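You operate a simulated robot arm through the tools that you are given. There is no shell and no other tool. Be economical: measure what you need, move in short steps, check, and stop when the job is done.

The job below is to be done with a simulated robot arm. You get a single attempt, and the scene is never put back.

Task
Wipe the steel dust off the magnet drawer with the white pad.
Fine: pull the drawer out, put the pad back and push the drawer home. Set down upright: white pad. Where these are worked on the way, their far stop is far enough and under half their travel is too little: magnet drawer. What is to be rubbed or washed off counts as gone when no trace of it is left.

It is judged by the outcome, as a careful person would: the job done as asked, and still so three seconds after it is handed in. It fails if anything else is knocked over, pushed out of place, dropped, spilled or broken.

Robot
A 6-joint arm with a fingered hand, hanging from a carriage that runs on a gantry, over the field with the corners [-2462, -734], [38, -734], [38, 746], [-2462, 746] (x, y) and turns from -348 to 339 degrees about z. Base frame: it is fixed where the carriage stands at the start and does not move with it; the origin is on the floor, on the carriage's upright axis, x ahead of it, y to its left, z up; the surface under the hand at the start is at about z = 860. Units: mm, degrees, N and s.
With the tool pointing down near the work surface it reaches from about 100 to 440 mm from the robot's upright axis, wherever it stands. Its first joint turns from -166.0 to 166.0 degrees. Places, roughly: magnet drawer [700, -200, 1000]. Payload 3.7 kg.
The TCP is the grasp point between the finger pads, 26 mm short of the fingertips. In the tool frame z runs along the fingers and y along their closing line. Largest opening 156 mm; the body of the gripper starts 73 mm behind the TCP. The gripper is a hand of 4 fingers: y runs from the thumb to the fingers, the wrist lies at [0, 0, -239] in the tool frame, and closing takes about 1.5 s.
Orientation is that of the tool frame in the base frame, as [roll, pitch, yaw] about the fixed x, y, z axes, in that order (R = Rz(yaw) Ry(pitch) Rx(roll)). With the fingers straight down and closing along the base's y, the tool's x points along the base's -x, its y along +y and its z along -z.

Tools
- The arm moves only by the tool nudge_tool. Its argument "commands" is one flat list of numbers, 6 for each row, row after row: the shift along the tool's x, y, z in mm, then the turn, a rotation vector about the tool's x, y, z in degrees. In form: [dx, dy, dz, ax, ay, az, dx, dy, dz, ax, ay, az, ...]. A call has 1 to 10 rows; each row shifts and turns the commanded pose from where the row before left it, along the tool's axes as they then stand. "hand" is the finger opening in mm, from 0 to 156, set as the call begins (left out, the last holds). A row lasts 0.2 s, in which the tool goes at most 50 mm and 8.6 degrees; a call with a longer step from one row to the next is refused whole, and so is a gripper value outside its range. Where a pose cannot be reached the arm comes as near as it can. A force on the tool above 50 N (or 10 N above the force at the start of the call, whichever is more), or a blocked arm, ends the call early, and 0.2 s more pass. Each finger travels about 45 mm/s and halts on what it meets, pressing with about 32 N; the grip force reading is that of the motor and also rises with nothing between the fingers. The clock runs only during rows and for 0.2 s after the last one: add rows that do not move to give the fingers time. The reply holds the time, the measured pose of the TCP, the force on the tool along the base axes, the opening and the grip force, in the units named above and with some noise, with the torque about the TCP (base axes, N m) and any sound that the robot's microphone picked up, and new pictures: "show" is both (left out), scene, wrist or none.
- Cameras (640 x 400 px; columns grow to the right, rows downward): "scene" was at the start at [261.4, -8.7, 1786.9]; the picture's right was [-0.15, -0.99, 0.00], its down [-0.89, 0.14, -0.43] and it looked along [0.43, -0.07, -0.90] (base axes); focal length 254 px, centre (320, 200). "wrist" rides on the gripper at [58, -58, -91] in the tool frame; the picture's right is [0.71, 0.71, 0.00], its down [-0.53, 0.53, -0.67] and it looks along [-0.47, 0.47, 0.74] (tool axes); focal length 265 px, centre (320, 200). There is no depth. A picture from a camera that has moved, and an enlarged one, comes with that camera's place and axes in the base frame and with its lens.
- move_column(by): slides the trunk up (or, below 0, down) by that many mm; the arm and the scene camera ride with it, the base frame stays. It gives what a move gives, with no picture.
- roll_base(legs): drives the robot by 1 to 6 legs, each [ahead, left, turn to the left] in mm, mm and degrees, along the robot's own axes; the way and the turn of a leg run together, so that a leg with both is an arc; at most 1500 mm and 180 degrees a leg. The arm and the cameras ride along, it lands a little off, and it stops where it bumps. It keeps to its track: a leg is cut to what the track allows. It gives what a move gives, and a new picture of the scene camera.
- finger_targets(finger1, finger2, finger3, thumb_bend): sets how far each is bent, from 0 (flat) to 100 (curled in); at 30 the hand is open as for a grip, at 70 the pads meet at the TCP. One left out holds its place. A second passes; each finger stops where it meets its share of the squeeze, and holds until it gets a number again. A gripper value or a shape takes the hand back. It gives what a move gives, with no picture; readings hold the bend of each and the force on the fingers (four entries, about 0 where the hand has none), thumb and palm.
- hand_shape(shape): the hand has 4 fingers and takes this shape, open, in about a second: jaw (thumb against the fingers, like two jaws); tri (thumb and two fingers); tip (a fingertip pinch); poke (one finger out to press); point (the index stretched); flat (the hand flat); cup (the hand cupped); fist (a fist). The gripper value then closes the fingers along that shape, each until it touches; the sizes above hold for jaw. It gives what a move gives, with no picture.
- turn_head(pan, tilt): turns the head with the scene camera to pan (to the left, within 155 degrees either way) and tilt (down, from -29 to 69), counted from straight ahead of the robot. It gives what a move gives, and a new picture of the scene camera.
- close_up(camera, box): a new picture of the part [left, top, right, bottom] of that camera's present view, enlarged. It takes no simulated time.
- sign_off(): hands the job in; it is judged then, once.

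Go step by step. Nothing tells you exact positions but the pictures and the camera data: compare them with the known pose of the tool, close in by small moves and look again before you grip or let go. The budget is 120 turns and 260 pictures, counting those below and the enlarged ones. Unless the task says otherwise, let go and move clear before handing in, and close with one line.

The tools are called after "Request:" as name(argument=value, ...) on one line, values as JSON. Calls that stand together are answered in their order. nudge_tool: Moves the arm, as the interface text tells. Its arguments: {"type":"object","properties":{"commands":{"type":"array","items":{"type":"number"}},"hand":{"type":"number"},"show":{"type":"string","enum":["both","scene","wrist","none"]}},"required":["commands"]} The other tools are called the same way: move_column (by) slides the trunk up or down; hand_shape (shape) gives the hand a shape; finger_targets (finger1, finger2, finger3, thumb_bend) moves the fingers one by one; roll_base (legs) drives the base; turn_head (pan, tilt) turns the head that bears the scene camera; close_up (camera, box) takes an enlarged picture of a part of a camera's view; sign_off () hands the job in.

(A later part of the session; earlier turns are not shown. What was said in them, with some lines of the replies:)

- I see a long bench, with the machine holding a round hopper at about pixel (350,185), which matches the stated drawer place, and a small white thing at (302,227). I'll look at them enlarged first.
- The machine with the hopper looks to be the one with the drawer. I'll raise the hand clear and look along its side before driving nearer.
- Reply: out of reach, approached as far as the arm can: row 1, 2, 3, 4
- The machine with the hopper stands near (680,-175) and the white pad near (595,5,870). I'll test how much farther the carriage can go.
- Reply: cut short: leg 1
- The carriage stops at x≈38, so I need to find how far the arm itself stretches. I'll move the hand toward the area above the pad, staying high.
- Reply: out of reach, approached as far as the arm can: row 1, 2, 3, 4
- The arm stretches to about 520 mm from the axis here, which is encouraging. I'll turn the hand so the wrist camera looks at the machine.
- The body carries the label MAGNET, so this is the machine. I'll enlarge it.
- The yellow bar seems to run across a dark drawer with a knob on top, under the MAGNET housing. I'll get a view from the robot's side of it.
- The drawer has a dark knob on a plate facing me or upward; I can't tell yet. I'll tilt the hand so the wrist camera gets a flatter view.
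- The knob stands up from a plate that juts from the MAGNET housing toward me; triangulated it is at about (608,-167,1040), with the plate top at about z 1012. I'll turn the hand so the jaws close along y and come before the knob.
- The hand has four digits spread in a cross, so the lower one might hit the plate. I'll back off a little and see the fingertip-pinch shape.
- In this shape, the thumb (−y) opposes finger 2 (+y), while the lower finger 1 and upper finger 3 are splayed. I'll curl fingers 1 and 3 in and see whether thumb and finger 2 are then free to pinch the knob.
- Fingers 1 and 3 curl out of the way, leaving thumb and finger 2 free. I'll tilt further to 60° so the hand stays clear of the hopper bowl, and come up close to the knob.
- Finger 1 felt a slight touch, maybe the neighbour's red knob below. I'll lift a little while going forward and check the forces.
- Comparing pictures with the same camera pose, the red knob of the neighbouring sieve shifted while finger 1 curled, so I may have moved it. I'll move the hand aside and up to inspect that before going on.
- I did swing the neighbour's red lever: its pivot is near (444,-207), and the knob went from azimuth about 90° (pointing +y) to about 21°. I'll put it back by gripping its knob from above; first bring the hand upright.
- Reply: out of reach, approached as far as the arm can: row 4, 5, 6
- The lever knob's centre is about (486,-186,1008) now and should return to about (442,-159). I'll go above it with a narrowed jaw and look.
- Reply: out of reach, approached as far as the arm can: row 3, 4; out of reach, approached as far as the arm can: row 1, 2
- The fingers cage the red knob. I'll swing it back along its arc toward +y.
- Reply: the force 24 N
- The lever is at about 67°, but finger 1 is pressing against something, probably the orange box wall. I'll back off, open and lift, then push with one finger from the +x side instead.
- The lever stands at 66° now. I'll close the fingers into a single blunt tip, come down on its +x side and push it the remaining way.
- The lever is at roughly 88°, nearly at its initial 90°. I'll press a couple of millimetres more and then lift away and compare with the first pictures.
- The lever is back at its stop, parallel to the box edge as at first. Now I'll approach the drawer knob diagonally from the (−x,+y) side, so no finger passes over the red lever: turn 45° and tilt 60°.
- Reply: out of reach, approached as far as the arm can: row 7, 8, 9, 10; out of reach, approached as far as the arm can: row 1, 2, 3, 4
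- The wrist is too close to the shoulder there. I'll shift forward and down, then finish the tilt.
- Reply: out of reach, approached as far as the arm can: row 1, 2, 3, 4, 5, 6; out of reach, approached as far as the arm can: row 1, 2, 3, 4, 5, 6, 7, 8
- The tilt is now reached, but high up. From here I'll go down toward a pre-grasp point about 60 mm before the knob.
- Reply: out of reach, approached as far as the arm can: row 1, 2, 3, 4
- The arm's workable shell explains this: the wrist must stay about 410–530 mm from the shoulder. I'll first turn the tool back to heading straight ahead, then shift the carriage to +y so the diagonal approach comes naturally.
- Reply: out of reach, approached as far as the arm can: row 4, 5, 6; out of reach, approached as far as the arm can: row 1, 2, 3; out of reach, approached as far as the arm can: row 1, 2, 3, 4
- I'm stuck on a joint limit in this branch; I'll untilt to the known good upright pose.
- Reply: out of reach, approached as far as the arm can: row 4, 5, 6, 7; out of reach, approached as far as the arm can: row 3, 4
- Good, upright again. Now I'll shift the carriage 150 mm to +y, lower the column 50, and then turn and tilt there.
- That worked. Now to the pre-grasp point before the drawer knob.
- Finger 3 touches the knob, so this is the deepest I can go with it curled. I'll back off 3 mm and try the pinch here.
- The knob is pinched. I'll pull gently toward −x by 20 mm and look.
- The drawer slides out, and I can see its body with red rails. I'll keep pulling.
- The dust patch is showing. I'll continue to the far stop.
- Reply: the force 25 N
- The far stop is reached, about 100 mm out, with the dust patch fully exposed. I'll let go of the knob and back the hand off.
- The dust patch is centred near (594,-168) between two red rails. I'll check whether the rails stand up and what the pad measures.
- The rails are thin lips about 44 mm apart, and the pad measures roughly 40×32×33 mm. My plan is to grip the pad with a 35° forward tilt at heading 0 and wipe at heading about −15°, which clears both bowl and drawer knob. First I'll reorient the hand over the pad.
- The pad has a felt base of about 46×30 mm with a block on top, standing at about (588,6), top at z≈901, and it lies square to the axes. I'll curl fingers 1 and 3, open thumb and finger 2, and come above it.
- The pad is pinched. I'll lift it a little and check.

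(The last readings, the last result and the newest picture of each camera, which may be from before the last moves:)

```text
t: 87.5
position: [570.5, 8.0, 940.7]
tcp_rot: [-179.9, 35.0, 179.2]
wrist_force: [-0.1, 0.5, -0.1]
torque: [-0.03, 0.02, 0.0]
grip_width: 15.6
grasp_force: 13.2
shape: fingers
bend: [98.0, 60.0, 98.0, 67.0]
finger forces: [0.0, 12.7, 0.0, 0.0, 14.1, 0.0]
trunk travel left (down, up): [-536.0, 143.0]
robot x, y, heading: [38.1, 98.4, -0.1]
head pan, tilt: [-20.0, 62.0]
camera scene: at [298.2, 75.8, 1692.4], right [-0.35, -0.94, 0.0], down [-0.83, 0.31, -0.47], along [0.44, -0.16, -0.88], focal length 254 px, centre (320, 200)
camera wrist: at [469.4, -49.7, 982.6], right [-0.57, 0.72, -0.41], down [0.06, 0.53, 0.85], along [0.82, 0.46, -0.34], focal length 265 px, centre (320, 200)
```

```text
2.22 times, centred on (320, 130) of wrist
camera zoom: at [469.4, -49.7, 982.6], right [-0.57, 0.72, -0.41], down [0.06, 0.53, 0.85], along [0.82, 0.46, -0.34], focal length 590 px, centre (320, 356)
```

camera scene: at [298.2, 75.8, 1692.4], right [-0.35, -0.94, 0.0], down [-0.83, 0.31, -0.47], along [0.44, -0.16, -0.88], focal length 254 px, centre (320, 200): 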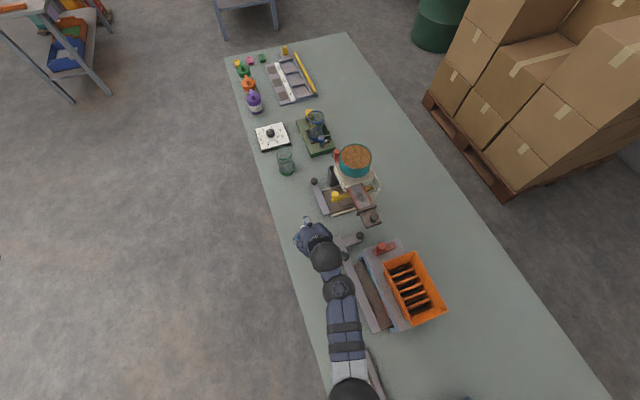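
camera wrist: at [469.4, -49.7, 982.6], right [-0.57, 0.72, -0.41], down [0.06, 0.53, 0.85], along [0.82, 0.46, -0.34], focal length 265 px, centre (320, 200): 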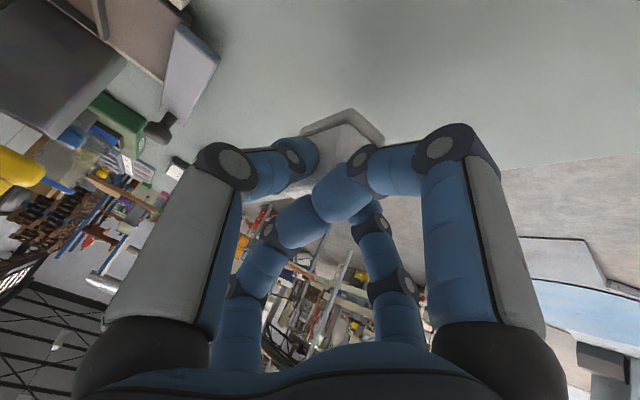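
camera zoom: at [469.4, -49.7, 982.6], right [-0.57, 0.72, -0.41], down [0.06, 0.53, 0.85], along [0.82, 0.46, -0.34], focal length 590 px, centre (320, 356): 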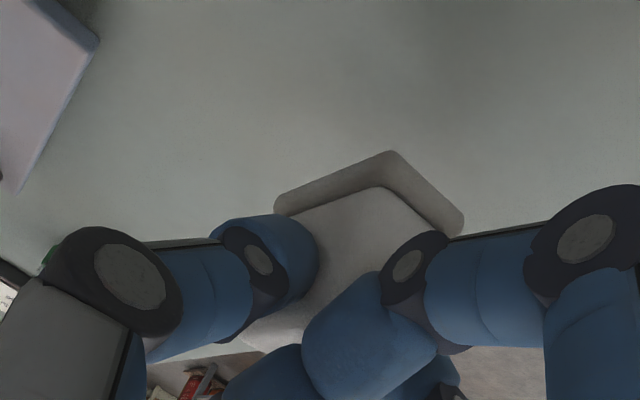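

The pad is held level; its underside is 51 mm below the TCP and its centre 16 mm ahead. I'll raise the column, turn the heading 15°, and carry it over the drawer.

Request:
move_column(by=143)

Request:
nudge_tool(commands=[0, 0, 0, 4.3, 0, 6.15, 0, 0, 0, 4.3, 0, 6.15, -12.9, -41, 4.4, 0, 0, 0, -12.9, -41, 4.4, 0, 0, 0, -12.9, -41, 4.4, 0, 0, 0, -12.9, -41, 4.4, 0, 0, 0], show="wrist")

Request:
close_up(camera="scene", box=[300, 160, 420, 280])

```text
t: 89.2
position: [570.9, 7.4, 1084.3]
tcp_rot: [-179.9, 35.0, 179.3]
wrist_force: [0.5, 0.4, -0.8]
torque: [-0.01, 0.02, -0.01]
grip_width: 15.8
grasp_force: 13.2
shape: fingers
bend: [98.0, 60.0, 98.0, 67.0]
finger forces: [0.0, 13.0, 0.0, 0.0, 14.0, 0.1]
trunk travel left (down, up): [-679.0, 0.0]
robot x, y, heading: [36.0, 95.4, -0.3]
head pan, tilt: [-20.0, 62.0]
```

```text
t: 90.6
position: [577.1, -162.5, 1101.4]
tcp_rot: [-179.9, 35.0, 164.2]
wrist_force: [-0.3, 0.8, -0.8]
torque: [-0.06, -0.02, -0.02]
grip_width: 14.8
grasp_force: 13.6
shape: fingers
bend: [98.0, 60.0, 98.0, 67.0]
finger forces: [0.1, 13.0, 0.0, 0.0, 14.0, 0.1]
trunk travel left (down, up): [-679.0, 0.0]
robot x, y, heading: [40.0, 96.5, -0.3]
head pan, tilt: [-20.0, 62.0]
camera wrist: at [464.2, -190.9, 1143.1], right [-0.36, 0.84, -0.41], down [0.19, 0.49, 0.85], along [0.91, 0.23, -0.34], focal length 265 px, centre (320, 200)
```

wrist: 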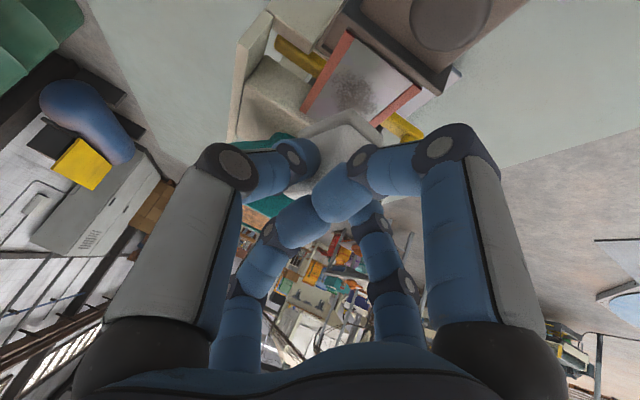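

```text
3.33 times, centred on (360, 220) of scene
camera zoom: at [298.2, 76.0, 1835.4], right [-0.35, -0.94, 0.0], down [-0.83, 0.31, -0.47], along [0.44, -0.16, -0.88], focal length 847 px, centre (187, 133)
```

zoom: 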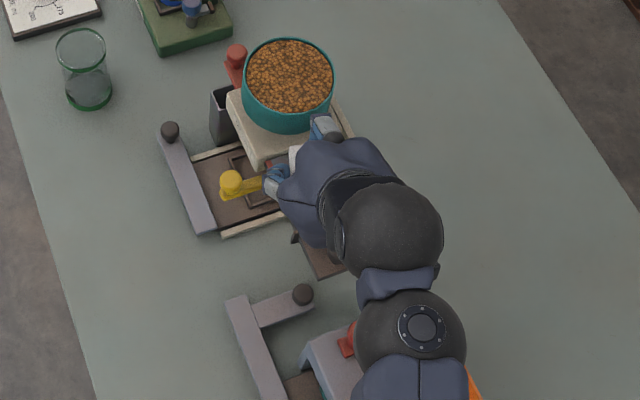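

The drawer surface lies at about z 1018 between rails at y −145 and −190, with the dust centred near (592,−167). I'll square the pad up to 5°, then lower it gently.

Request:
nudge_tool(commands=[0, 0, 0, -2.9, 0, -4.1, 0, -2.5, 0, -2.9, 0, -4.1], show="none")

Request:
move_column(by=-24)

Request:
nudge_tool(commands=[0, 0, 0, 0, 0, 0], show="wrist")

Request:
close_up(camera="wrist", box=[200, 0, 480, 200])

Request:
close_up(camera="scene", box=[330, 170, 400, 240])

```text
t: 91.2
position: [576.7, -165.9, 1100.5]
tcp_rot: [-179.9, 35.1, 174.2]
wrist_force: [0.2, 0.8, 0.1]
torque: [0.01, 0.01, -0.03]
grip_width: 14.7
grasp_force: 13.4
shape: fingers
bend: [98.0, 60.0, 98.0, 67.0]
finger forces: [0.1, 13.2, 0.0, 0.0, 14.0, 0.1]
trunk travel left (down, up): [-679.0, 0.0]
robot x, y, heading: [38.7, 98.7, -0.3]
head pan, tilt: [-20.0, 62.0]
```

```text
t: 91.9
position: [576.3, -165.2, 1076.5]
tcp_rot: [-179.9, 35.1, 174.1]
wrist_force: [0.0, 0.2, 0.2]
torque: [0.0, -0.01, -0.01]
grip_width: 14.7
grasp_force: 13.8
shape: fingers
bend: [98.0, 60.0, 98.0, 67.0]
finger forces: [0.0, 13.1, 0.0, 0.0, 14.4, 0.1]
trunk travel left (down, up): [-655.0, 24.0]
robot x, y, heading: [37.1, 100.6, -0.1]
head pan, tilt: [-20.0, 62.0]
```

```text
t: 92.3
position: [575.7, -166.4, 1076.8]
tcp_rot: [-179.9, 35.0, 174.2]
wrist_force: [0.5, -0.3, 0.6]
torque: [-0.01, 0.01, -0.02]
grip_width: 14.8
grasp_force: 14.2
shape: fingers
bend: [98.0, 60.0, 98.0, 67.0]
finger forces: [0.0, 13.2, 0.0, 0.0, 14.5, 0.1]
trunk travel left (down, up): [-655.0, 24.0]
robot x, y, heading: [37.4, 98.3, -0.3]
head pan, tilt: [-20.0, 62.0]
camera wrist: at [470.1, -213.9, 1118.1], right [-0.5, 0.76, -0.41], down [0.1, 0.52, 0.85], along [0.86, 0.39, -0.34], focal length 265 px, centre (320, 200)
```

wrist: 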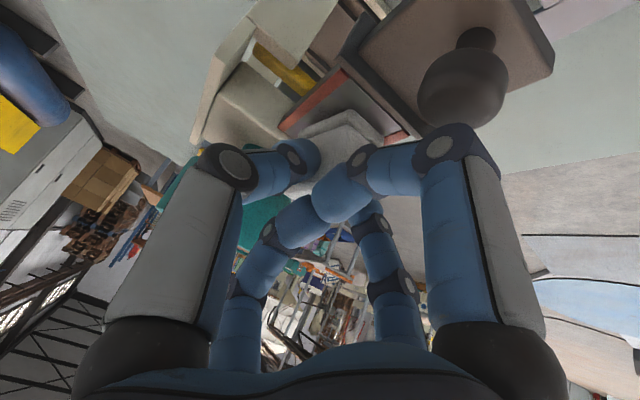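

```text
2.00 times, centred on (340, 100) of wrist
camera zoom: at [470.1, -213.9, 1118.1], right [-0.5, 0.76, -0.41], down [0.1, 0.52, 0.85], along [0.86, 0.39, -0.34], focal length 531 px, centre (280, 400)
```

zoom: 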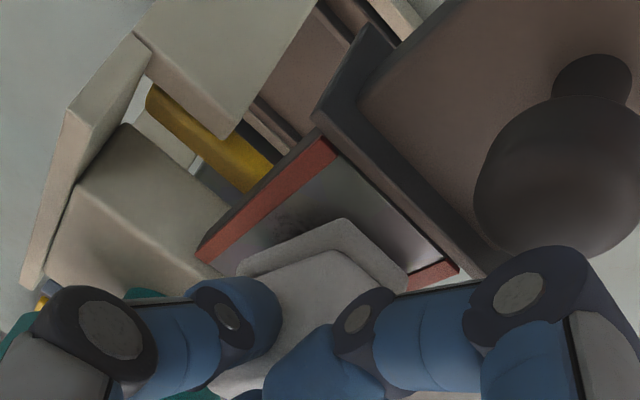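

```text
5.71 times, centred on (365, 205) of scene
camera zoom: at [298.2, 75.8, 1811.5], right [-0.35, -0.94, 0.0], down [-0.83, 0.31, -0.47], along [0.44, -0.16, -0.88], focal length 1451 px, centre (63, 171)
```

zoom: 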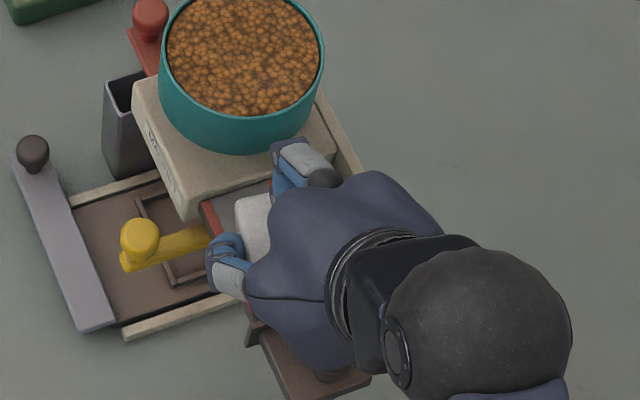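

The rails turn out to be flush strips, so the pad can pass over them. Lowering in small steps until contact.

Request:
move_column(by=-5)

Request:
move_column(by=-3)

```text
t: 92.8
position: [577.4, -167.4, 1073.4]
tcp_rot: [-179.8, 35.3, 174.3]
wrist_force: [-0.6, -3.0, 10.5]
torque: [0.14, -0.02, 0.02]
grip_width: 15.4
grasp_force: 14.0
shape: fingers
bend: [98.0, 60.0, 98.0, 67.0]
finger forces: [0.1, 12.7, 0.1, 0.0, 16.2, 0.0]
trunk travel left (down, up): [-650.0, 29.0]
robot x, y, heading: [39.3, 98.7, -0.2]
head pan, tilt: [-20.0, 62.0]
```

```text
t: 93.3
position: [578.4, -167.1, 1069.9]
tcp_rot: [-179.7, 35.3, 174.2]
wrist_force: [-1.1, -2.5, 16.8]
torque: [0.17, -0.08, 0.06]
grip_width: 15.5
grasp_force: 15.6
shape: fingers
bend: [99.0, 60.0, 99.0, 67.0]
finger forces: [0.1, 13.9, 0.0, 0.1, 17.3, 0.0]
trunk travel left (down, up): [-647.0, 32.0]
robot x, y, heading: [36.7, 101.6, -0.3]
head pan, tilt: [-20.0, 62.0]
```

Contact with about 17 N. I'll ease off a bit and make wiping strokes.

Request:
move_column(by=1.5)

Request:
nudge_tool(commands=[0.36, 5, -0.25, 0, 0, 0, -4.9, 0.5, 3.4, 0, 0, 0, -4.9, 0.5, 3.4, 0, 0, 0, -0.36, -5, 0.25, 0, 0, 0, -0.36, -5, 0.25, 0, 0, 0, 4.9, -0.5, -3.4, 0, 0, 0, 4.9, -0.5, -3.4, 0, 0, 0, 0.36, 5, -0.25, 0, 0, 0], show="wrist")

Request:
close_up(camera="wrist", box=[200, 0, 480, 200])

```text
t: 93.8
position: [577.1, -166.6, 1069.9]
tcp_rot: [-180.0, 35.1, 174.2]
wrist_force: [0.2, -2.5, 12.2]
torque: [0.09, -0.07, 0.0]
grip_width: 15.2
grasp_force: 15.2
shape: fingers
bend: [99.0, 60.0, 99.0, 67.0]
finger forces: [0.0, 13.4, 0.0, 0.0, 17.2, 0.0]
trunk travel left (down, up): [-648.0, 31.0]
robot x, y, heading: [33.9, 97.4, -0.3]
head pan, tilt: [-20.0, 62.0]
```

```text
t: 95.6
position: [576.3, -167.5, 1070.2]
tcp_rot: [-179.9, 35.1, 174.1]
wrist_force: [-1.2, -4.4, 11.3]
torque: [0.04, 0.02, -0.03]
grip_width: 14.6
grasp_force: 14.8
shape: fingers
bend: [99.0, 59.0, 99.0, 67.0]
finger forces: [1.0, 12.2, 0.1, 0.1, 16.1, 0.0]
trunk travel left (down, up): [-648.0, 31.0]
robot x, y, heading: [38.6, 96.1, -0.3]
head pan, tilt: [-20.0, 62.0]
camera wrist: at [470.7, -215.1, 1111.8], right [-0.5, 0.76, -0.41], down [0.1, 0.52, 0.85], along [0.86, 0.38, -0.34], focal length 265 px, centre (320, 200)
```

wrist: 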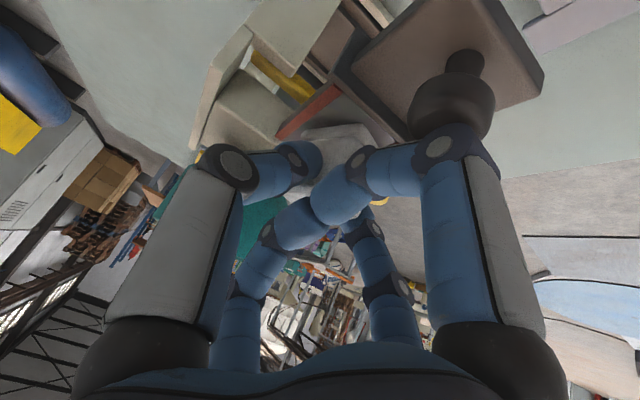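

```text
2.00 times, centred on (340, 100) of wrist
camera zoom: at [470.7, -215.1, 1111.8], right [-0.5, 0.76, -0.41], down [0.1, 0.52, 0.85], along [0.86, 0.38, -0.34], focal length 531 px, centre (280, 400)
```

zoom: 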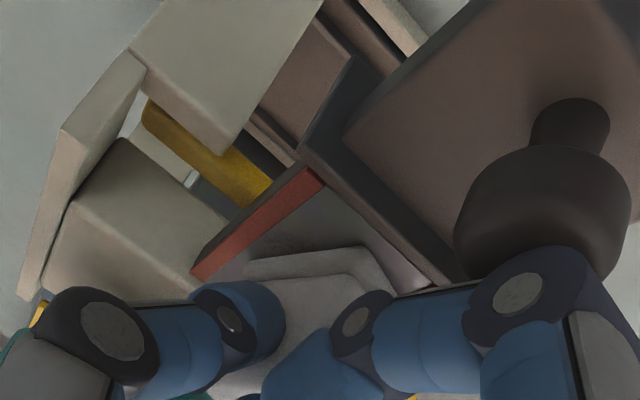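

Contact holds at about 11 N. A wider second round of strokes.

Request:
nudge_tool(commands=[0.6, 8, -0.4, 0, 0, 0, -4.9, 0.5, 3.4, 0, 0, 0, -4.9, 0.5, 3.4, 0, 0, 0, -4.9, 0.5, 3.4, 0, 0, 0, -0.6, -8, 0.4, 0, 0, 0, -0.6, -8, 0.4, 0, 0, 0, 4.9, -0.5, -3.4, 0, 0, 0, 4.9, -0.5, -3.4, 0, 0, 0, 4.9, -0.5, -3.4, 0, 0, 0, 0.6, 8, -0.4, 0, 0, 0], show="none")

Request:
nudge_tool(commands=[0.3, 4, -0.2, 0, 0, 0, -6.5, 0.7, 4.6, 0, 0, 0, -6.5, 0.7, 4.6, 0, 0, 0, -0.6, -8, 0.4, 0, 0, 0, 6.5, -0.7, -4.6, 0, 0, 0, 6.5, -0.7, -4.6, 0, 0, 0, 0.3, 4, -0.2, 0, 0, 0, -4.9, 0.5, 3.4, 0, 0, 0], show="none")

Request:
move_column(by=31)

Request:
nudge_tool(commands=[0, 45, -5, 0, 0, 0, 0, 45, -5, 0, 0, 0, 0, 45, 0, 0, 0, 0], show="none")

Request:
close_up(camera="scene", box=[330, 180, 390, 240])

```text
t: 97.8
position: [575.9, -166.4, 1069.8]
tcp_rot: [-180.0, 35.0, 174.2]
wrist_force: [-0.2, -1.6, 6.2]
torque: [0.04, -0.04, -0.02]
grip_width: 14.5
grasp_force: 31.2
shape: fingers
bend: [99.0, 59.0, 99.0, 68.0]
finger forces: [33.8, 12.8, 0.1, 0.0, 15.5, 0.1]
trunk travel left (down, up): [-648.0, 31.0]
robot x, y, heading: [37.4, 97.3, -0.4]
head pan, tilt: [-20.0, 62.0]
```

```text
t: 99.6
position: [580.6, -166.4, 1070.7]
tcp_rot: [-179.9, 35.0, 174.2]
wrist_force: [-1.6, -0.3, 5.0]
torque: [0.1, -0.04, 0.03]
grip_width: 13.7
grasp_force: 30.2
shape: fingers
bend: [99.0, 59.0, 99.0, 72.0]
finger forces: [32.1, 13.9, 0.0, 0.0, 13.8, 0.0]
trunk travel left (down, up): [-648.0, 31.0]
robot x, y, heading: [33.5, 98.9, -0.5]
head pan, tilt: [-20.0, 62.0]
```

```text
t: 100.4
position: [581.1, -165.6, 1100.3]
tcp_rot: [180.0, 34.9, 174.2]
wrist_force: [-0.2, 0.0, 0.0]
torque: [0.01, 0.01, -0.01]
grip_width: 12.4
grasp_force: 14.7
shape: fingers
bend: [98.0, 58.0, 99.0, 73.0]
finger forces: [0.0, 14.3, 0.1, 0.0, 14.2, 0.1]
trunk travel left (down, up): [-679.0, 0.0]
robot x, y, heading: [35.1, 97.6, -0.4]
head pan, tilt: [-20.0, 62.0]
```

```text
t: 101.2
position: [587.5, -30.4, 1109.1]
tcp_rot: [180.0, 35.0, 174.1]
wrist_force: [-0.7, -0.5, -0.6]
torque: [0.03, 0.0, 0.02]
grip_width: 12.0
grasp_force: 14.1
shape: fingers
bend: [98.0, 58.0, 99.0, 73.0]
finger forces: [0.0, 14.4, 0.1, 0.0, 14.4, 0.1]
trunk travel left (down, up): [-679.0, 0.0]
robot x, y, heading: [34.0, 98.3, -0.3]
head pan, tilt: [-20.0, 62.0]
```

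```text
6.67 times, centred on (360, 210) of scene
camera zoom: at [298.2, 75.7, 1835.5], right [-0.35, -0.94, 0.0], down [-0.83, 0.31, -0.47], along [0.44, -0.16, -0.88], focal length 1693 px, centre (53, 133)
```

zoom: 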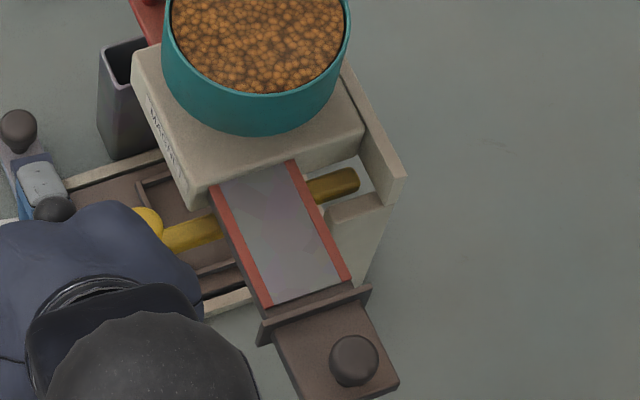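

The dust looks gone. The pad has shifted in the grip slightly, so I'll check it and also the drawer with a sharper crop.

Request:
nudge_tool(commands=[0, 0, 0, 0, 0, 0], show="wrist")

Request:
close_up(camera="wrist", box=[180, 40, 460, 220])

Request:
close_up(camera="scene", box=[346, 194, 376, 224])

```text
t: 101.6
position: [587.7, -29.7, 1108.8]
tcp_rot: [180.0, 35.0, 174.2]
wrist_force: [-0.4, -0.4, -0.1]
torque: [0.02, 0.02, 0.02]
grip_width: 12.1
grasp_force: 14.6
shape: fingers
bend: [98.0, 58.0, 99.0, 73.0]
finger forces: [0.0, 14.5, 0.0, 0.0, 14.4, 0.0]
trunk travel left (down, up): [-679.0, 0.0]
robot x, y, heading: [38.5, 98.3, -0.3]
head pan, tilt: [-20.0, 62.0]
camera wrist: at [481.7, -78.8, 1150.1], right [-0.5, 0.76, -0.41], down [0.1, 0.52, 0.85], along [0.86, 0.39, -0.34], focal length 265 px, centre (320, 200)
```

wrist: 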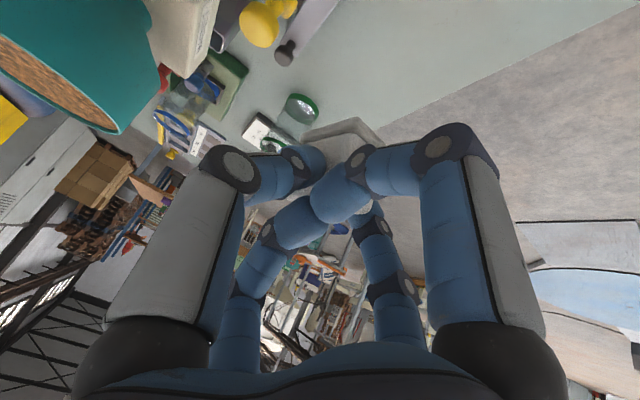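

```text
2.22 times, centred on (320, 130) of wrist
camera zoom: at [481.7, -78.8, 1150.1], right [-0.5, 0.76, -0.41], down [0.1, 0.52, 0.85], along [0.86, 0.39, -0.34], focal length 590 px, centre (320, 356)
```

zoom: 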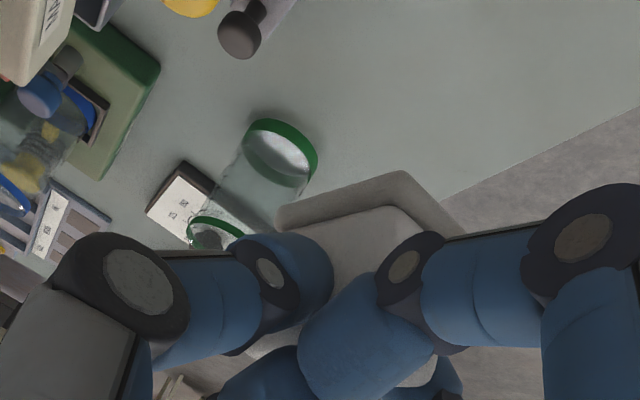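

```text
13.33 times, centred on (361, 209) of scene
camera zoom: at [298.2, 75.8, 1835.5], right [-0.35, -0.94, 0.0], down [-0.83, 0.31, -0.47], along [0.44, -0.16, -0.88], focal length 3387 px, centre (-227, 80)
```

zoom: 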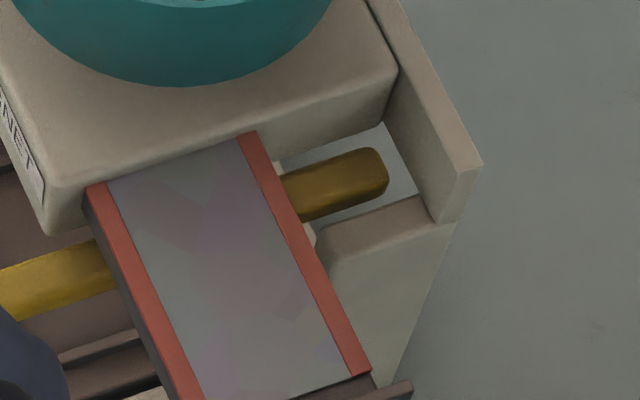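

The drawer surface is clean. Now I'll carry the pad back to its place at (588,6) with the original heading.

Request:
nudge_tool(commands=[0, 0, 0, -2.9, 0, -4.1, 12.3, 18.5, 3.6, 0, 0, 0, 12.3, 18.5, 3.6, 0, 0, 0, 0, 0, 0, 0, 0, 0], show="none")

Request:
move_column(by=-150)

Request:
nudge_tool(commands=[0, 0, 0, 0, 0, 0], show="wrist")

```text
t: 102.6
position: [571.7, 7.0, 1088.4]
tcp_rot: [180.0, 35.1, 179.2]
wrist_force: [0.7, -0.7, -0.8]
torque: [0.0, -0.01, 0.0]
grip_width: 12.1
grasp_force: 14.1
shape: fingers
bend: [98.0, 58.0, 99.0, 73.0]
finger forces: [0.0, 14.6, 0.0, 0.1, 14.4, 0.1]
trunk travel left (down, up): [-679.0, 0.0]
robot x, y, heading: [36.9, 95.6, -0.3]
head pan, tilt: [-20.0, 62.0]
```

```text
t: 104.3
position: [572.4, 7.0, 938.5]
tcp_rot: [-179.9, 35.0, 179.1]
wrist_force: [0.4, -0.5, 0.0]
torque: [-0.01, 0.0, 0.02]
grip_width: 12.0
grasp_force: 14.2
shape: fingers
bend: [98.0, 58.0, 99.0, 73.0]
finger forces: [0.1, 14.4, 0.0, 0.0, 14.4, 0.0]
trunk travel left (down, up): [-529.0, 150.0]
robot x, y, heading: [35.5, 100.4, -0.7]
head pan, tilt: [-20.0, 62.0]
```

```text
t: 104.7
position: [572.4, 7.4, 938.4]
tcp_rot: [-180.0, 34.9, 179.4]
wrist_force: [0.2, -0.6, -0.8]
torque: [-0.01, 0.01, -0.01]
grip_width: 11.4
grasp_force: 14.1
shape: fingers
bend: [98.0, 58.0, 99.0, 73.0]
finger forces: [0.0, 14.5, 0.0, 0.0, 14.4, 0.0]
trunk travel left (down, up): [-529.0, 150.0]
robot x, y, heading: [37.5, 96.6, -0.4]
head pan, tilt: [-20.0, 62.0]
camera wrist: at [471.2, -50.3, 980.3], right [-0.57, 0.72, -0.41], down [0.06, 0.53, 0.85], along [0.82, 0.46, -0.34], focal length 265 px, centre (320, 200)
```

wrist: 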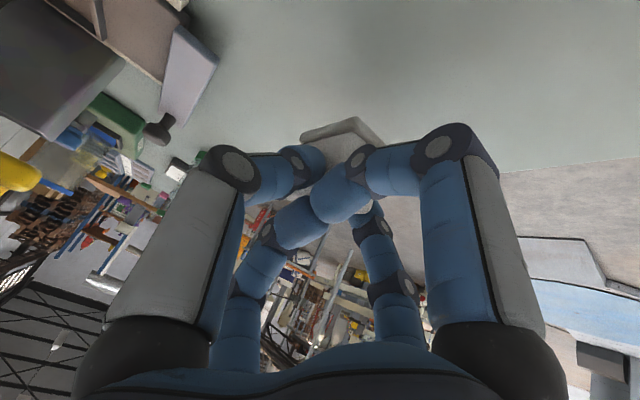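

Request:
move_column(by=-25)

Request:
move_column(by=-4)

Request:
nudge_tool(commands=[0, 0, 0, 0, 0, 0], show="wrist")

Request:
close_up(camera="wrist", box=[180, 40, 460, 220])

```text
t: 105.5
position: [573.0, 6.9, 913.7]
tcp_rot: [180.0, 35.0, 179.2]
wrist_force: [0.4, 0.7, -0.8]
torque: [0.02, 0.0, -0.02]
grip_width: 11.6
grasp_force: 14.3
shape: fingers
bend: [98.0, 58.0, 99.0, 73.0]
finger forces: [0.0, 14.5, 0.1, 0.0, 14.4, 0.0]
trunk travel left (down, up): [-504.0, 175.0]
robot x, y, heading: [34.9, 100.2, -0.2]
head pan, tilt: [-20.0, 62.0]
```

```text
t: 106.0
position: [572.4, 5.6, 910.5]
tcp_rot: [-179.9, 35.2, 179.2]
wrist_force: [-1.0, -2.1, 5.4]
torque: [0.06, 0.06, 0.02]
grip_width: 11.8
grasp_force: 30.7
shape: fingers
bend: [98.0, 58.0, 99.0, 73.0]
finger forces: [33.5, 13.9, 0.1, 0.0, 14.9, 0.0]
trunk travel left (down, up): [-500.0, 179.0]
robot x, y, heading: [35.7, 101.6, -0.3]
head pan, tilt: [-20.0, 62.0]
```

```text
t: 106.4
position: [574.3, 5.2, 912.1]
tcp_rot: [-179.9, 35.2, 179.2]
wrist_force: [-0.9, -1.4, 8.2]
torque: [0.07, 0.05, 0.01]
grip_width: 11.7
grasp_force: 31.6
shape: fingers
bend: [98.0, 58.0, 99.0, 73.0]
finger forces: [34.5, 13.6, 0.0, 0.0, 15.4, 0.0]
trunk travel left (down, up): [-500.0, 179.0]
robot x, y, heading: [39.6, 97.5, -0.3]
head pan, tilt: [-20.0, 62.0]
camera wrist: at [472.1, -51.0, 952.1], right [-0.57, 0.72, -0.41], down [0.05, 0.53, 0.85], along [0.82, 0.46, -0.34], focal length 265 px, centre (320, 200)
```

wrist: 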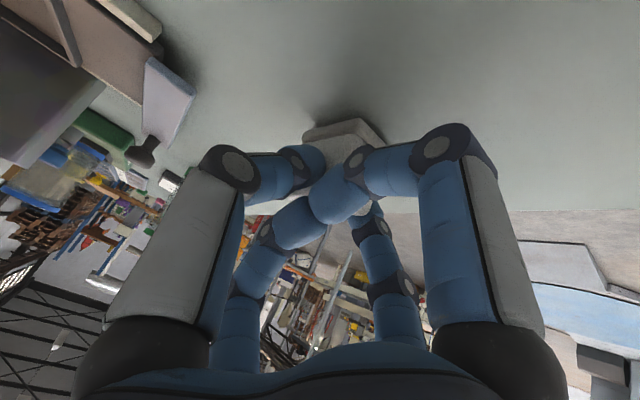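

```text
2.22 times, centred on (320, 130) of wrist
camera zoom: at [472.1, -51.0, 952.1], right [-0.57, 0.72, -0.41], down [0.05, 0.53, 0.85], along [0.82, 0.46, -0.34], focal length 590 px, centre (320, 356)
```

zoom: 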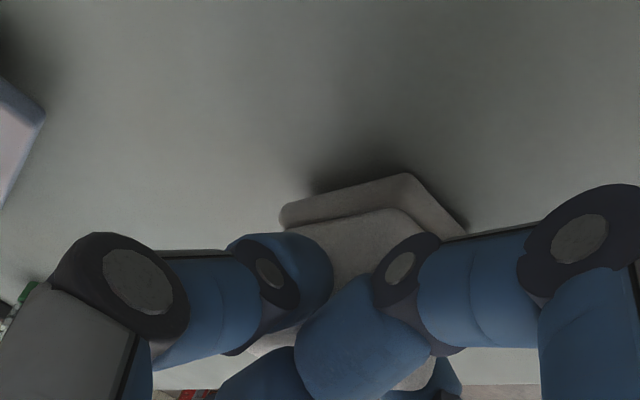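

The pad touches the bench. I'll release it gently and rise.

Request:
finger_targets(finger2=45, thumb_bend=45)

Request:
nudge_tool(commands=[0, 0, 0, 0, 0, 0], show="wrist")

Request:
close_up(camera="wrist", box=[180, 40, 460, 220])

```text
t: 107.4
position: [572.9, 7.0, 910.9]
tcp_rot: [180.0, 35.0, 179.2]
wrist_force: [-0.3, 0.2, -0.5]
torque: [0.0, 0.0, 0.02]
grip_width: 51.2
grasp_force: 0.0
shape: fingers
bend: [98.0, 45.0, 98.0, 45.0]
finger forces: [0.0, 0.0, 0.0, 0.0, 0.0, 0.1]
trunk travel left (down, up): [-500.0, 179.0]
robot x, y, heading: [33.0, 96.5, -0.5]
head pan, tilt: [-20.0, 62.0]
```

```text
t: 107.8
position: [572.5, 7.4, 909.6]
tcp_rot: [-180.0, 35.0, 179.3]
wrist_force: [0.1, 0.3, 0.4]
torque: [-0.01, -0.01, 0.0]
grip_width: 51.0
grasp_force: 0.1
shape: fingers
bend: [98.0, 45.0, 98.0, 45.0]
finger forces: [0.1, 0.0, 0.1, 0.1, 0.0, 0.0]
trunk travel left (down, up): [-500.0, 179.0]
robot x, y, heading: [33.1, 96.3, -0.6]
head pan, tilt: [-20.0, 62.0]
camera wrist: at [471.3, -50.3, 951.4], right [-0.57, 0.72, -0.41], down [0.05, 0.53, 0.85], along [0.82, 0.46, -0.34], focal length 265 px, centre (320, 200)
```

wrist: 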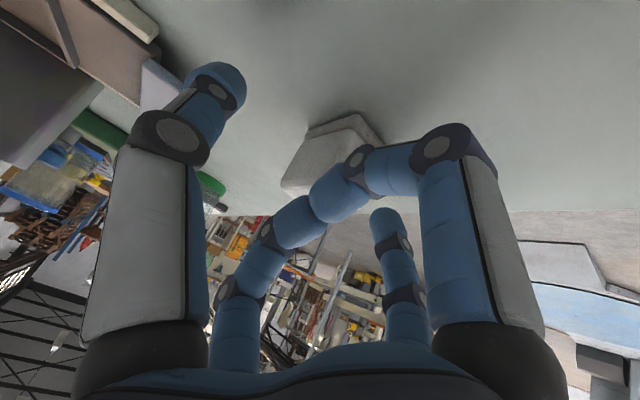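

```text
2.22 times, centred on (320, 130) of wrist
camera zoom: at [471.3, -50.3, 951.4], right [-0.57, 0.72, -0.41], down [0.05, 0.53, 0.85], along [0.82, 0.46, -0.34], focal length 590 px, centre (320, 356)
```

zoom: 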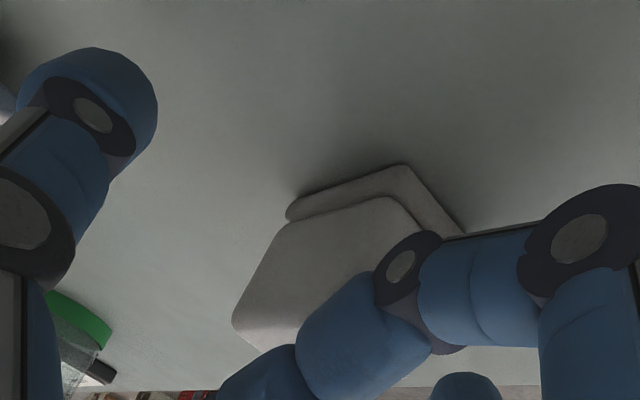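

The pad stands flat in its place. I'll raise the hand, close the fingers into a blunt tip, and go in front of the drawer knob to push it home.

Request:
move_column(by=179)

Request:
hand_shape(shape="jaw")

Request:
nudge_tool(commands=[14, -29, -9.5, 0, 0, 0, 13, -29, -9, 0, 0, 0, 13, -29, -9, 0, 0, 0, 13, -29, -9, 0, 0, 0, 13, -29, -9, 0, 0, 0, 13, -29, -9, 0, 0, 0], hand=0, show="both")

Request:
close_up(camera="scene", box=[280, 190, 400, 290])

```text
t: 109.8
position: [572.7, 7.0, 1088.6]
tcp_rot: [-180.0, 35.0, 179.1]
wrist_force: [0.1, -0.7, 0.0]
torque: [0.01, 0.0, -0.01]
grip_width: 51.1
grasp_force: 0.0
shape: fingers
bend: [98.0, 45.0, 98.0, 45.0]
finger forces: [0.0, 0.1, 0.1, 0.0, 0.0, 0.0]
trunk travel left (down, up): [-679.0, 0.0]
robot x, y, heading: [34.6, 98.3, -0.3]
head pan, tilt: [-20.0, 62.0]
```

```text
t: 110.7
position: [572.8, 6.0, 1087.6]
tcp_rot: [-179.9, 35.0, 179.2]
wrist_force: [0.0, -0.1, -1.2]
torque: [0.02, -0.02, -0.03]
grip_width: 156.2
grasp_force: 0.0
shape: jaw
bend: [30.0, 30.0, 30.0, 30.0]
finger forces: [0.0, 0.0, 0.0, 0.0, 0.0, 0.1]
trunk travel left (down, up): [-679.0, 0.0]
robot x, y, heading: [34.4, 99.2, -0.2]
head pan, tilt: [-20.0, 62.0]
```

```text
t: 112.1
position: [471.9, -164.1, 1087.6]
tcp_rot: [-180.0, 35.1, 179.2]
wrist_force: [-0.3, 1.5, -0.4]
torque: [0.01, 0.03, -0.06]
grip_width: 31.5
grasp_force: 0.1
shape: jaw
bend: [77.0, 77.0, 77.0, 70.0]
finger forces: [0.0, 0.0, 0.0, 0.0, 0.1, 0.1]
trunk travel left (down, up): [-679.0, 0.0]
robot x, y, heading: [32.5, 99.6, -0.2]
head pan, tilt: [-20.0, 62.0]
camera scene: at [298.2, 75.9, 1835.5], right [-0.35, -0.94, 0.0], down [-0.83, 0.31, -0.47], along [0.44, -0.16, -0.88], focal length 254 px, centre (320, 200)
camera wrist: at [370.5, -222.0, 1129.5], right [-0.57, 0.72, -0.41], down [0.05, 0.53, 0.85], along [0.82, 0.46, -0.34], focal length 265 px, centre (320, 200)
```

scene: 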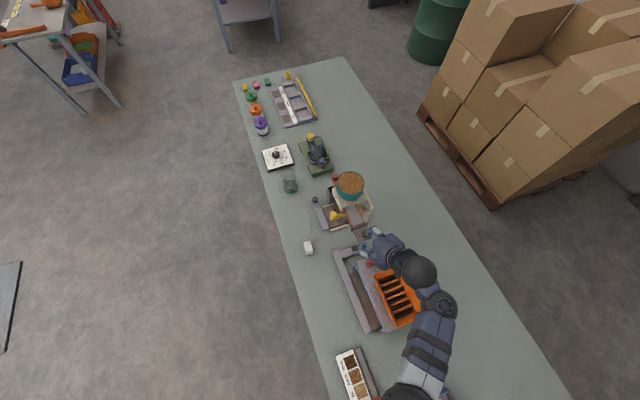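
wrist: 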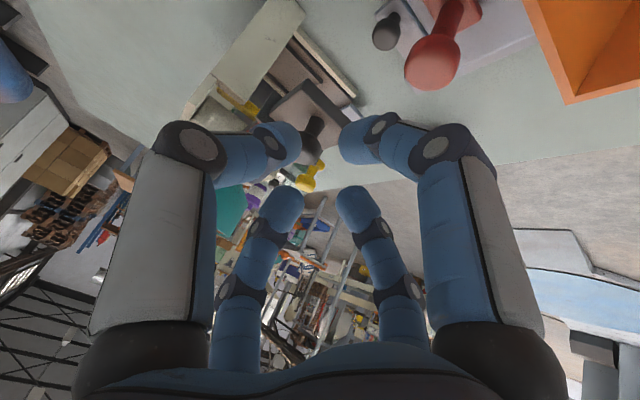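

```text
4.00 times, centred on (340, 240) of scene
camera zoom: at [298.2, 75.9, 1835.5], right [-0.35, -0.94, 0.0], down [-0.83, 0.31, -0.47], along [0.44, -0.16, -0.88], focal length 1016 px, centre (240, 40)
```

zoom: 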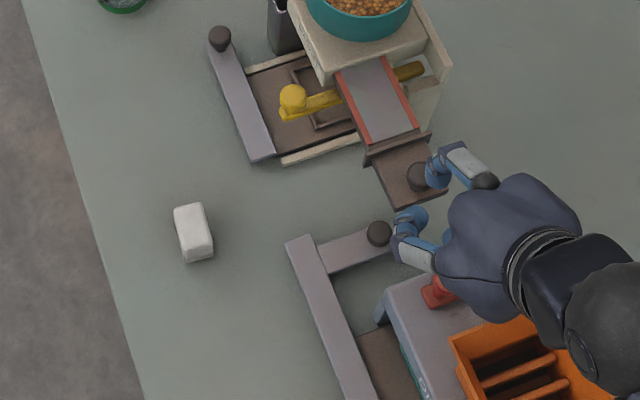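

Request:
nudge_tool(commands=[0, -2, 0, 0, 0, 0, 0, 0, 0, 0, 0, 0, 0, 0, 0, 0, 0, 0, 0, 0, 0, 0, 0, 0], show="none")

Request:
move_column(by=-32)

Request:
nudge_tool(commands=[0, 0, 0, 0, 0, 0], show="wrist")

Request:
close_up(camera="scene", box=[320, 200, 420, 300])

```text
t: 113.1
position: [473.2, -167.7, 1088.7]
tcp_rot: [180.0, 35.0, 179.3]
wrist_force: [-0.4, -0.1, 0.6]
torque: [-0.02, 0.0, -0.02]
grip_width: 0.2
grasp_force: 31.6
shape: jaw
bend: [70.0, 70.0, 70.0, 70.0]
finger forces: [0.0, 0.1, 0.0, 0.0, 0.0, 0.0]
trunk travel left (down, up): [-679.0, 0.0]
robot x, y, heading: [35.6, 100.0, -0.2]
head pan, tilt: [-20.0, 62.0]
```

```text
t: 113.8
position: [472.9, -166.1, 1056.6]
tcp_rot: [-180.0, 35.1, 179.2]
wrist_force: [-0.3, -0.9, 0.0]
torque: [-0.02, 0.02, -0.01]
grip_width: 0.0
grasp_force: 32.1
shape: jaw
bend: [70.0, 70.0, 70.0, 70.0]
finger forces: [0.1, 0.1, 0.0, 0.0, 0.0, 0.0]
trunk travel left (down, up): [-647.0, 32.0]
robot x, y, heading: [40.3, 96.8, -0.4]
head pan, tilt: [-20.0, 62.0]
```

```text
t: 114.2
position: [473.1, -167.1, 1055.6]
tcp_rot: [-180.0, 35.0, 179.3]
wrist_force: [0.5, -0.5, 0.1]
torque: [0.0, 0.0, 0.0]
grip_width: 0.0
grasp_force: 32.1
shape: jaw
bend: [70.0, 70.0, 70.0, 70.0]
finger forces: [0.0, 0.1, 0.0, 0.1, 0.1, 0.0]
trunk travel left (down, up): [-647.0, 32.0]
robot x, y, heading: [40.8, 99.3, -0.3]
head pan, tilt: [-20.0, 62.0]
camera wrist: at [371.5, -223.7, 1098.0], right [-0.57, 0.72, -0.41], down [0.06, 0.53, 0.85], along [0.82, 0.46, -0.34], focal length 265 px, centre (320, 200)
```

wrist: 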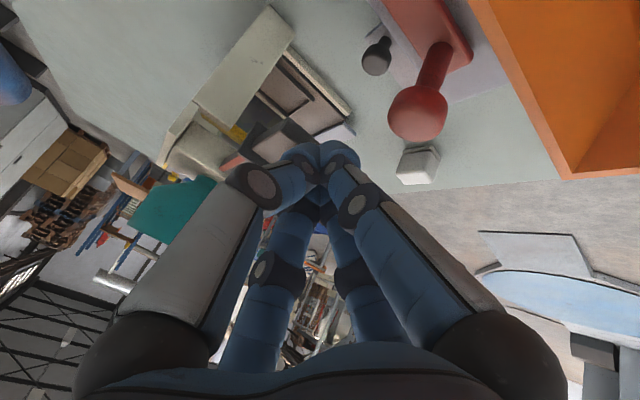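

```text
4.00 times, centred on (370, 250) of scene
camera zoom: at [298.2, 75.8, 1803.5], right [-0.35, -0.94, 0.0], down [-0.83, 0.31, -0.47], along [0.44, -0.16, -0.88], focal length 1016 px, centre (120, 0)
```

zoom: 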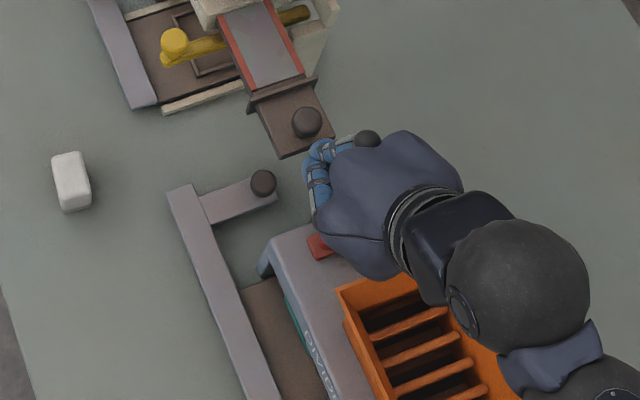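

The closed fingers stand right behind the knob. Pushing toward +x.

Request:
nudge_tool(commands=[-4.1, 0, 2.9, 0, 0, 0, -4.1, 0, 2.9, 0, 0, 0, -6.5, 0, 4.6, 0, 0, 0, -6.5, 0, 4.6, 0, 0, 0, -6.5, 0, 4.6, 0, 0, 0, -6.5, 0, 4.6, 0, 0, 0], show="wrist")

Request:
close_up(camera="scene", box=[320, 180, 420, 280])

```text
t: 115.6
position: [515.0, -167.8, 1056.6]
tcp_rot: [-179.9, 35.0, 179.2]
wrist_force: [-1.8, 0.3, 0.4]
torque: [-0.01, 0.04, 0.02]
grip_width: 0.0
grasp_force: 31.2
shape: jaw
bend: [70.0, 70.0, 70.0, 70.0]
finger forces: [0.0, 0.0, 0.0, 0.0, 0.0, 0.1]
trunk travel left (down, up): [-647.0, 32.0]
robot x, y, heading: [36.6, 101.4, -0.1]
head pan, tilt: [-20.0, 62.0]
camera wrist: at [414.5, -224.9, 1097.9], right [-0.57, 0.72, -0.41], down [0.05, 0.53, 0.85], along [0.82, 0.46, -0.34], focal length 265 px, centre (320, 200)
```

wrist: 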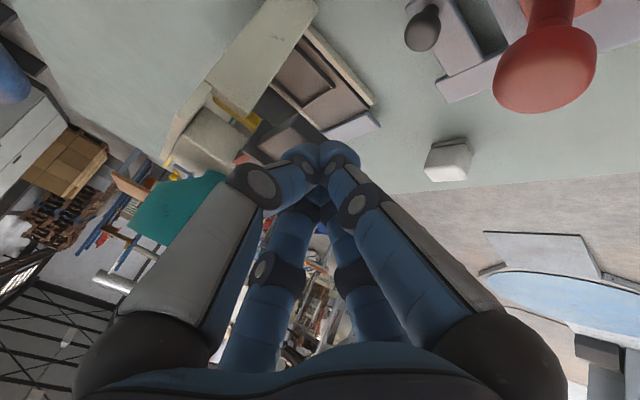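

```text
4.00 times, centred on (370, 230) of scene
camera zoom: at [298.1, 75.9, 1803.4], right [-0.35, -0.94, 0.0], down [-0.83, 0.31, -0.47], along [0.44, -0.16, -0.88], focal length 1016 px, centre (120, 80)
```

zoom: 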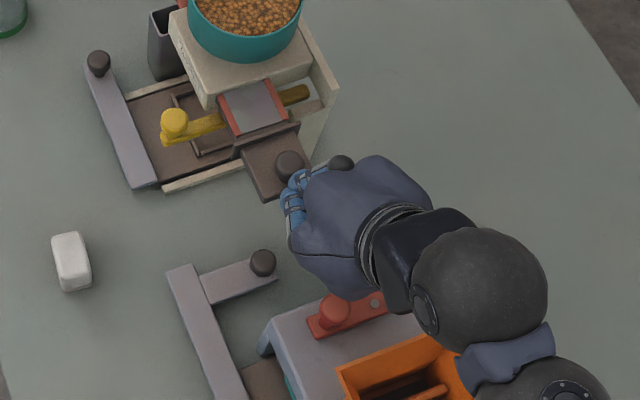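

The drawer slides in. Continuing.

Request:
nudge_tool(commands=[-6.5, 0, 4.6, 0, 0, 0, -6.5, 0, 4.6, 0, 0, 0, -6.5, 0, 4.6, 0, 0, 0, -6.5, 0, 4.6, 0, 0, 0, -6.5, 0, 4.6, 0, 0, 0], show="none")

Request:
nudge_tool(commands=[-4.1, 0, 2.9, 0, 0, 0, -4.1, 0, 2.9, 0, 0, 0, -4.1, 0, 2.9, 0, 0, 0], show="wrist")

Request:
close_up(camera="scene", box=[320, 170, 400, 250])

```text
t: 116.8
position: [555.0, -168.2, 1057.0]
tcp_rot: [-180.0, 35.0, 179.2]
wrist_force: [-0.6, -0.6, -0.3]
torque: [0.01, 0.04, 0.01]
grip_width: 0.0
grasp_force: 32.2
shape: jaw
bend: [70.0, 70.0, 70.0, 70.0]
finger forces: [0.0, 0.1, 0.1, 0.0, 0.0, 0.0]
trunk travel left (down, up): [-647.0, 32.0]
robot x, y, heading: [37.0, 98.6, -0.6]
head pan, tilt: [-20.0, 62.0]
```

```text
t: 117.6
position: [564.2, -169.9, 1053.0]
tcp_rot: [179.8, 34.7, 179.0]
wrist_force: [-18.1, 0.8, 3.4]
torque: [0.04, 0.14, 0.06]
grip_width: 0.1
grasp_force: 32.0
shape: jaw
bend: [70.0, 70.0, 70.0, 70.0]
finger forces: [0.0, 0.0, 0.0, 0.1, 0.1, 0.0]
trunk travel left (down, up): [-647.0, 32.0]
robot x, y, heading: [39.1, 99.9, -0.2]
head pan, tilt: [-20.0, 62.0]
camera wrist: at [463.3, -226.8, 1095.4], right [-0.57, 0.72, -0.4], down [0.06, 0.52, 0.85], along [0.82, 0.46, -0.34], focal length 265 px, centre (320, 200)
```

wrist: 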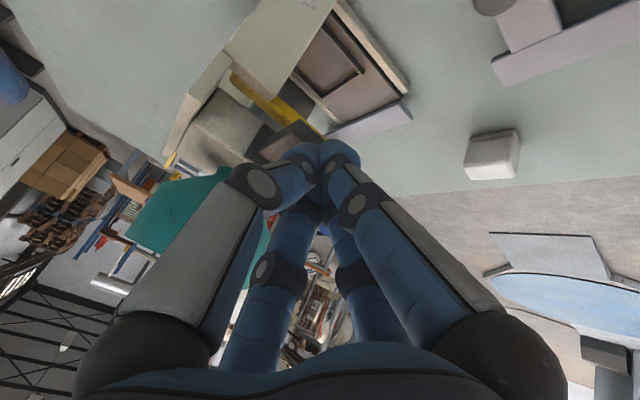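

```text
5.00 times, centred on (360, 210) of scene
camera zoom: at [296.9, 75.7, 1802.9], right [-0.35, -0.94, 0.0], down [-0.83, 0.31, -0.47], along [0.44, -0.16, -0.88], focal length 1270 px, centre (120, 150)
```

zoom: 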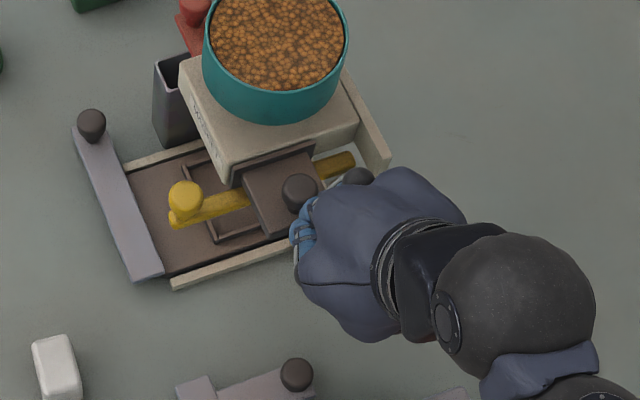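

The drawer is home against its stop. I'll back off, rise, and move the hand clear to check everything.

Request:
nudge_tool(commands=[8, 0, -5.7, 0, 0, 0, 12, 0, -8.6, 0, 0, 0], show="none")

Request:
move_column(by=32)

Request:
nudge_tool(commands=[0, 45, 0, 0, 0, 0, 0, 45, 0, 0, 0, 0, 0, 45, 0, 0, 0, 0, 0, 45, 0, 0, 0, 0, 0, 45, 0, 0, 0, 0], show="none")

Request:
roll_base(legs=[[0, 150, 0]])

Request:
close_up(camera="scene", box=[330, 160, 460, 280])

```text
t: 118.2
position: [547.3, -167.4, 1055.8]
tcp_rot: [-179.9, 35.1, 179.2]
wrist_force: [0.7, 0.5, -0.3]
torque: [0.0, 0.0, -0.03]
grip_width: 0.0
grasp_force: 31.5
shape: jaw
bend: [70.0, 70.0, 70.0, 70.0]
finger forces: [0.0, 0.0, 0.0, 0.0, 0.0, 0.0]
trunk travel left (down, up): [-647.0, 32.0]
robot x, y, heading: [34.4, 98.0, -0.4]
head pan, tilt: [-20.0, 62.0]
```

```text
t: 119.0
position: [545.4, -167.2, 1087.2]
tcp_rot: [179.9, 35.0, 179.1]
wrist_force: [0.6, -0.1, -0.2]
torque: [-0.01, 0.0, 0.03]
grip_width: 0.0
grasp_force: 32.2
shape: jaw
bend: [70.0, 70.0, 70.0, 70.0]
finger forces: [0.0, 0.1, 0.0, 0.0, 0.0, 0.0]
trunk travel left (down, up): [-679.0, 0.0]
robot x, y, heading: [37.5, 96.1, -0.5]
head pan, tilt: [-20.0, 62.0]
```

```text
t: 120.2
position: [548.1, 57.0, 1084.8]
tcp_rot: [179.9, 35.0, 179.1]
wrist_force: [0.7, -0.3, -1.1]
torque: [0.01, -0.03, 0.05]
grip_width: 0.0
grasp_force: 32.4
shape: jaw
bend: [70.0, 70.0, 70.0, 70.0]
finger forces: [0.0, 0.1, 0.0, 0.0, 0.1, 0.1]
trunk travel left (down, up): [-679.0, 0.0]
robot x, y, heading: [37.0, 99.6, -0.3]
head pan, tilt: [-20.0, 62.0]
```

```text
t: 121.6
position: [548.7, 208.4, 1085.2]
tcp_rot: [-180.0, 35.0, 179.2]
wrist_force: [-0.5, -0.1, 0.3]
torque: [0.01, -0.01, -0.02]
grip_width: 0.1
grasp_force: 32.0
shape: jaw
bend: [70.0, 70.0, 70.0, 70.0]
finger forces: [0.1, 0.0, 0.1, 0.0, 0.0, 0.0]
trunk travel left (down, up): [-679.0, 0.0]
robot x, y, heading: [37.0, 251.0, -0.5]
head pan, tilt: [-20.0, 62.0]
camera scene: at [298.4, 226.9, 1835.5], right [-0.35, -0.94, 0.0], down [-0.83, 0.31, -0.47], along [0.44, -0.16, -0.88], focal length 254 px, centre (320, 200)
```

scene: 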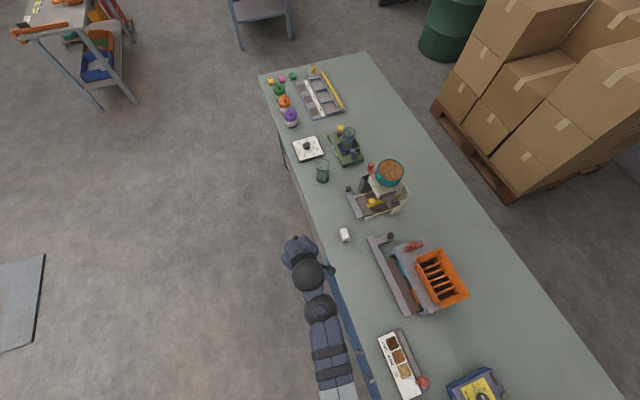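

```text
3.33 times, centred on (395, 220) of scene
camera zoom: at [298.4, 226.9, 1835.5], right [-0.35, -0.94, 0.0], down [-0.83, 0.31, -0.47], along [0.44, -0.16, -0.88], focal length 847 px, centre (70, 133)
```

zoom: 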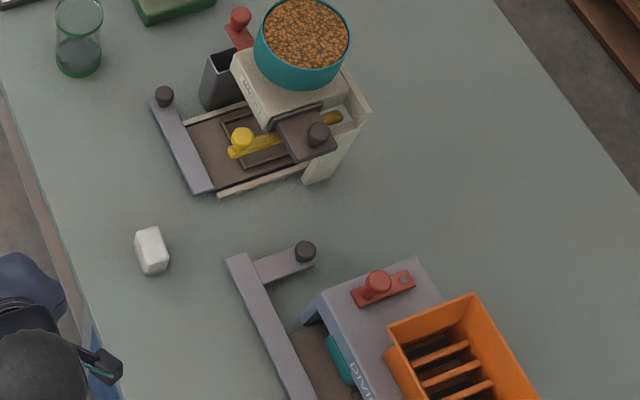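

The drawer is home and clean, the pad stands upright in its place, the red lever is back at its stop, and the hand is clear. I'm handing in.

Request:
sign_off()

```text
The job is handed in.
```

The magnet drawer was pulled out to its far stop, wiped until I could see no dust, and pushed home, and the white pad is back upright in its place. On the way my hand swung the red lever on the neighbouring divider from about 90° to 21°. I pushed it back to its stop and it looks as it did at the start. I also pressed briefly, at about 26 N, on what I took to be the divider's orange box, with no visible shift. I couldn't confirm whether any grain dropped inside the divider while its lever was out of place.
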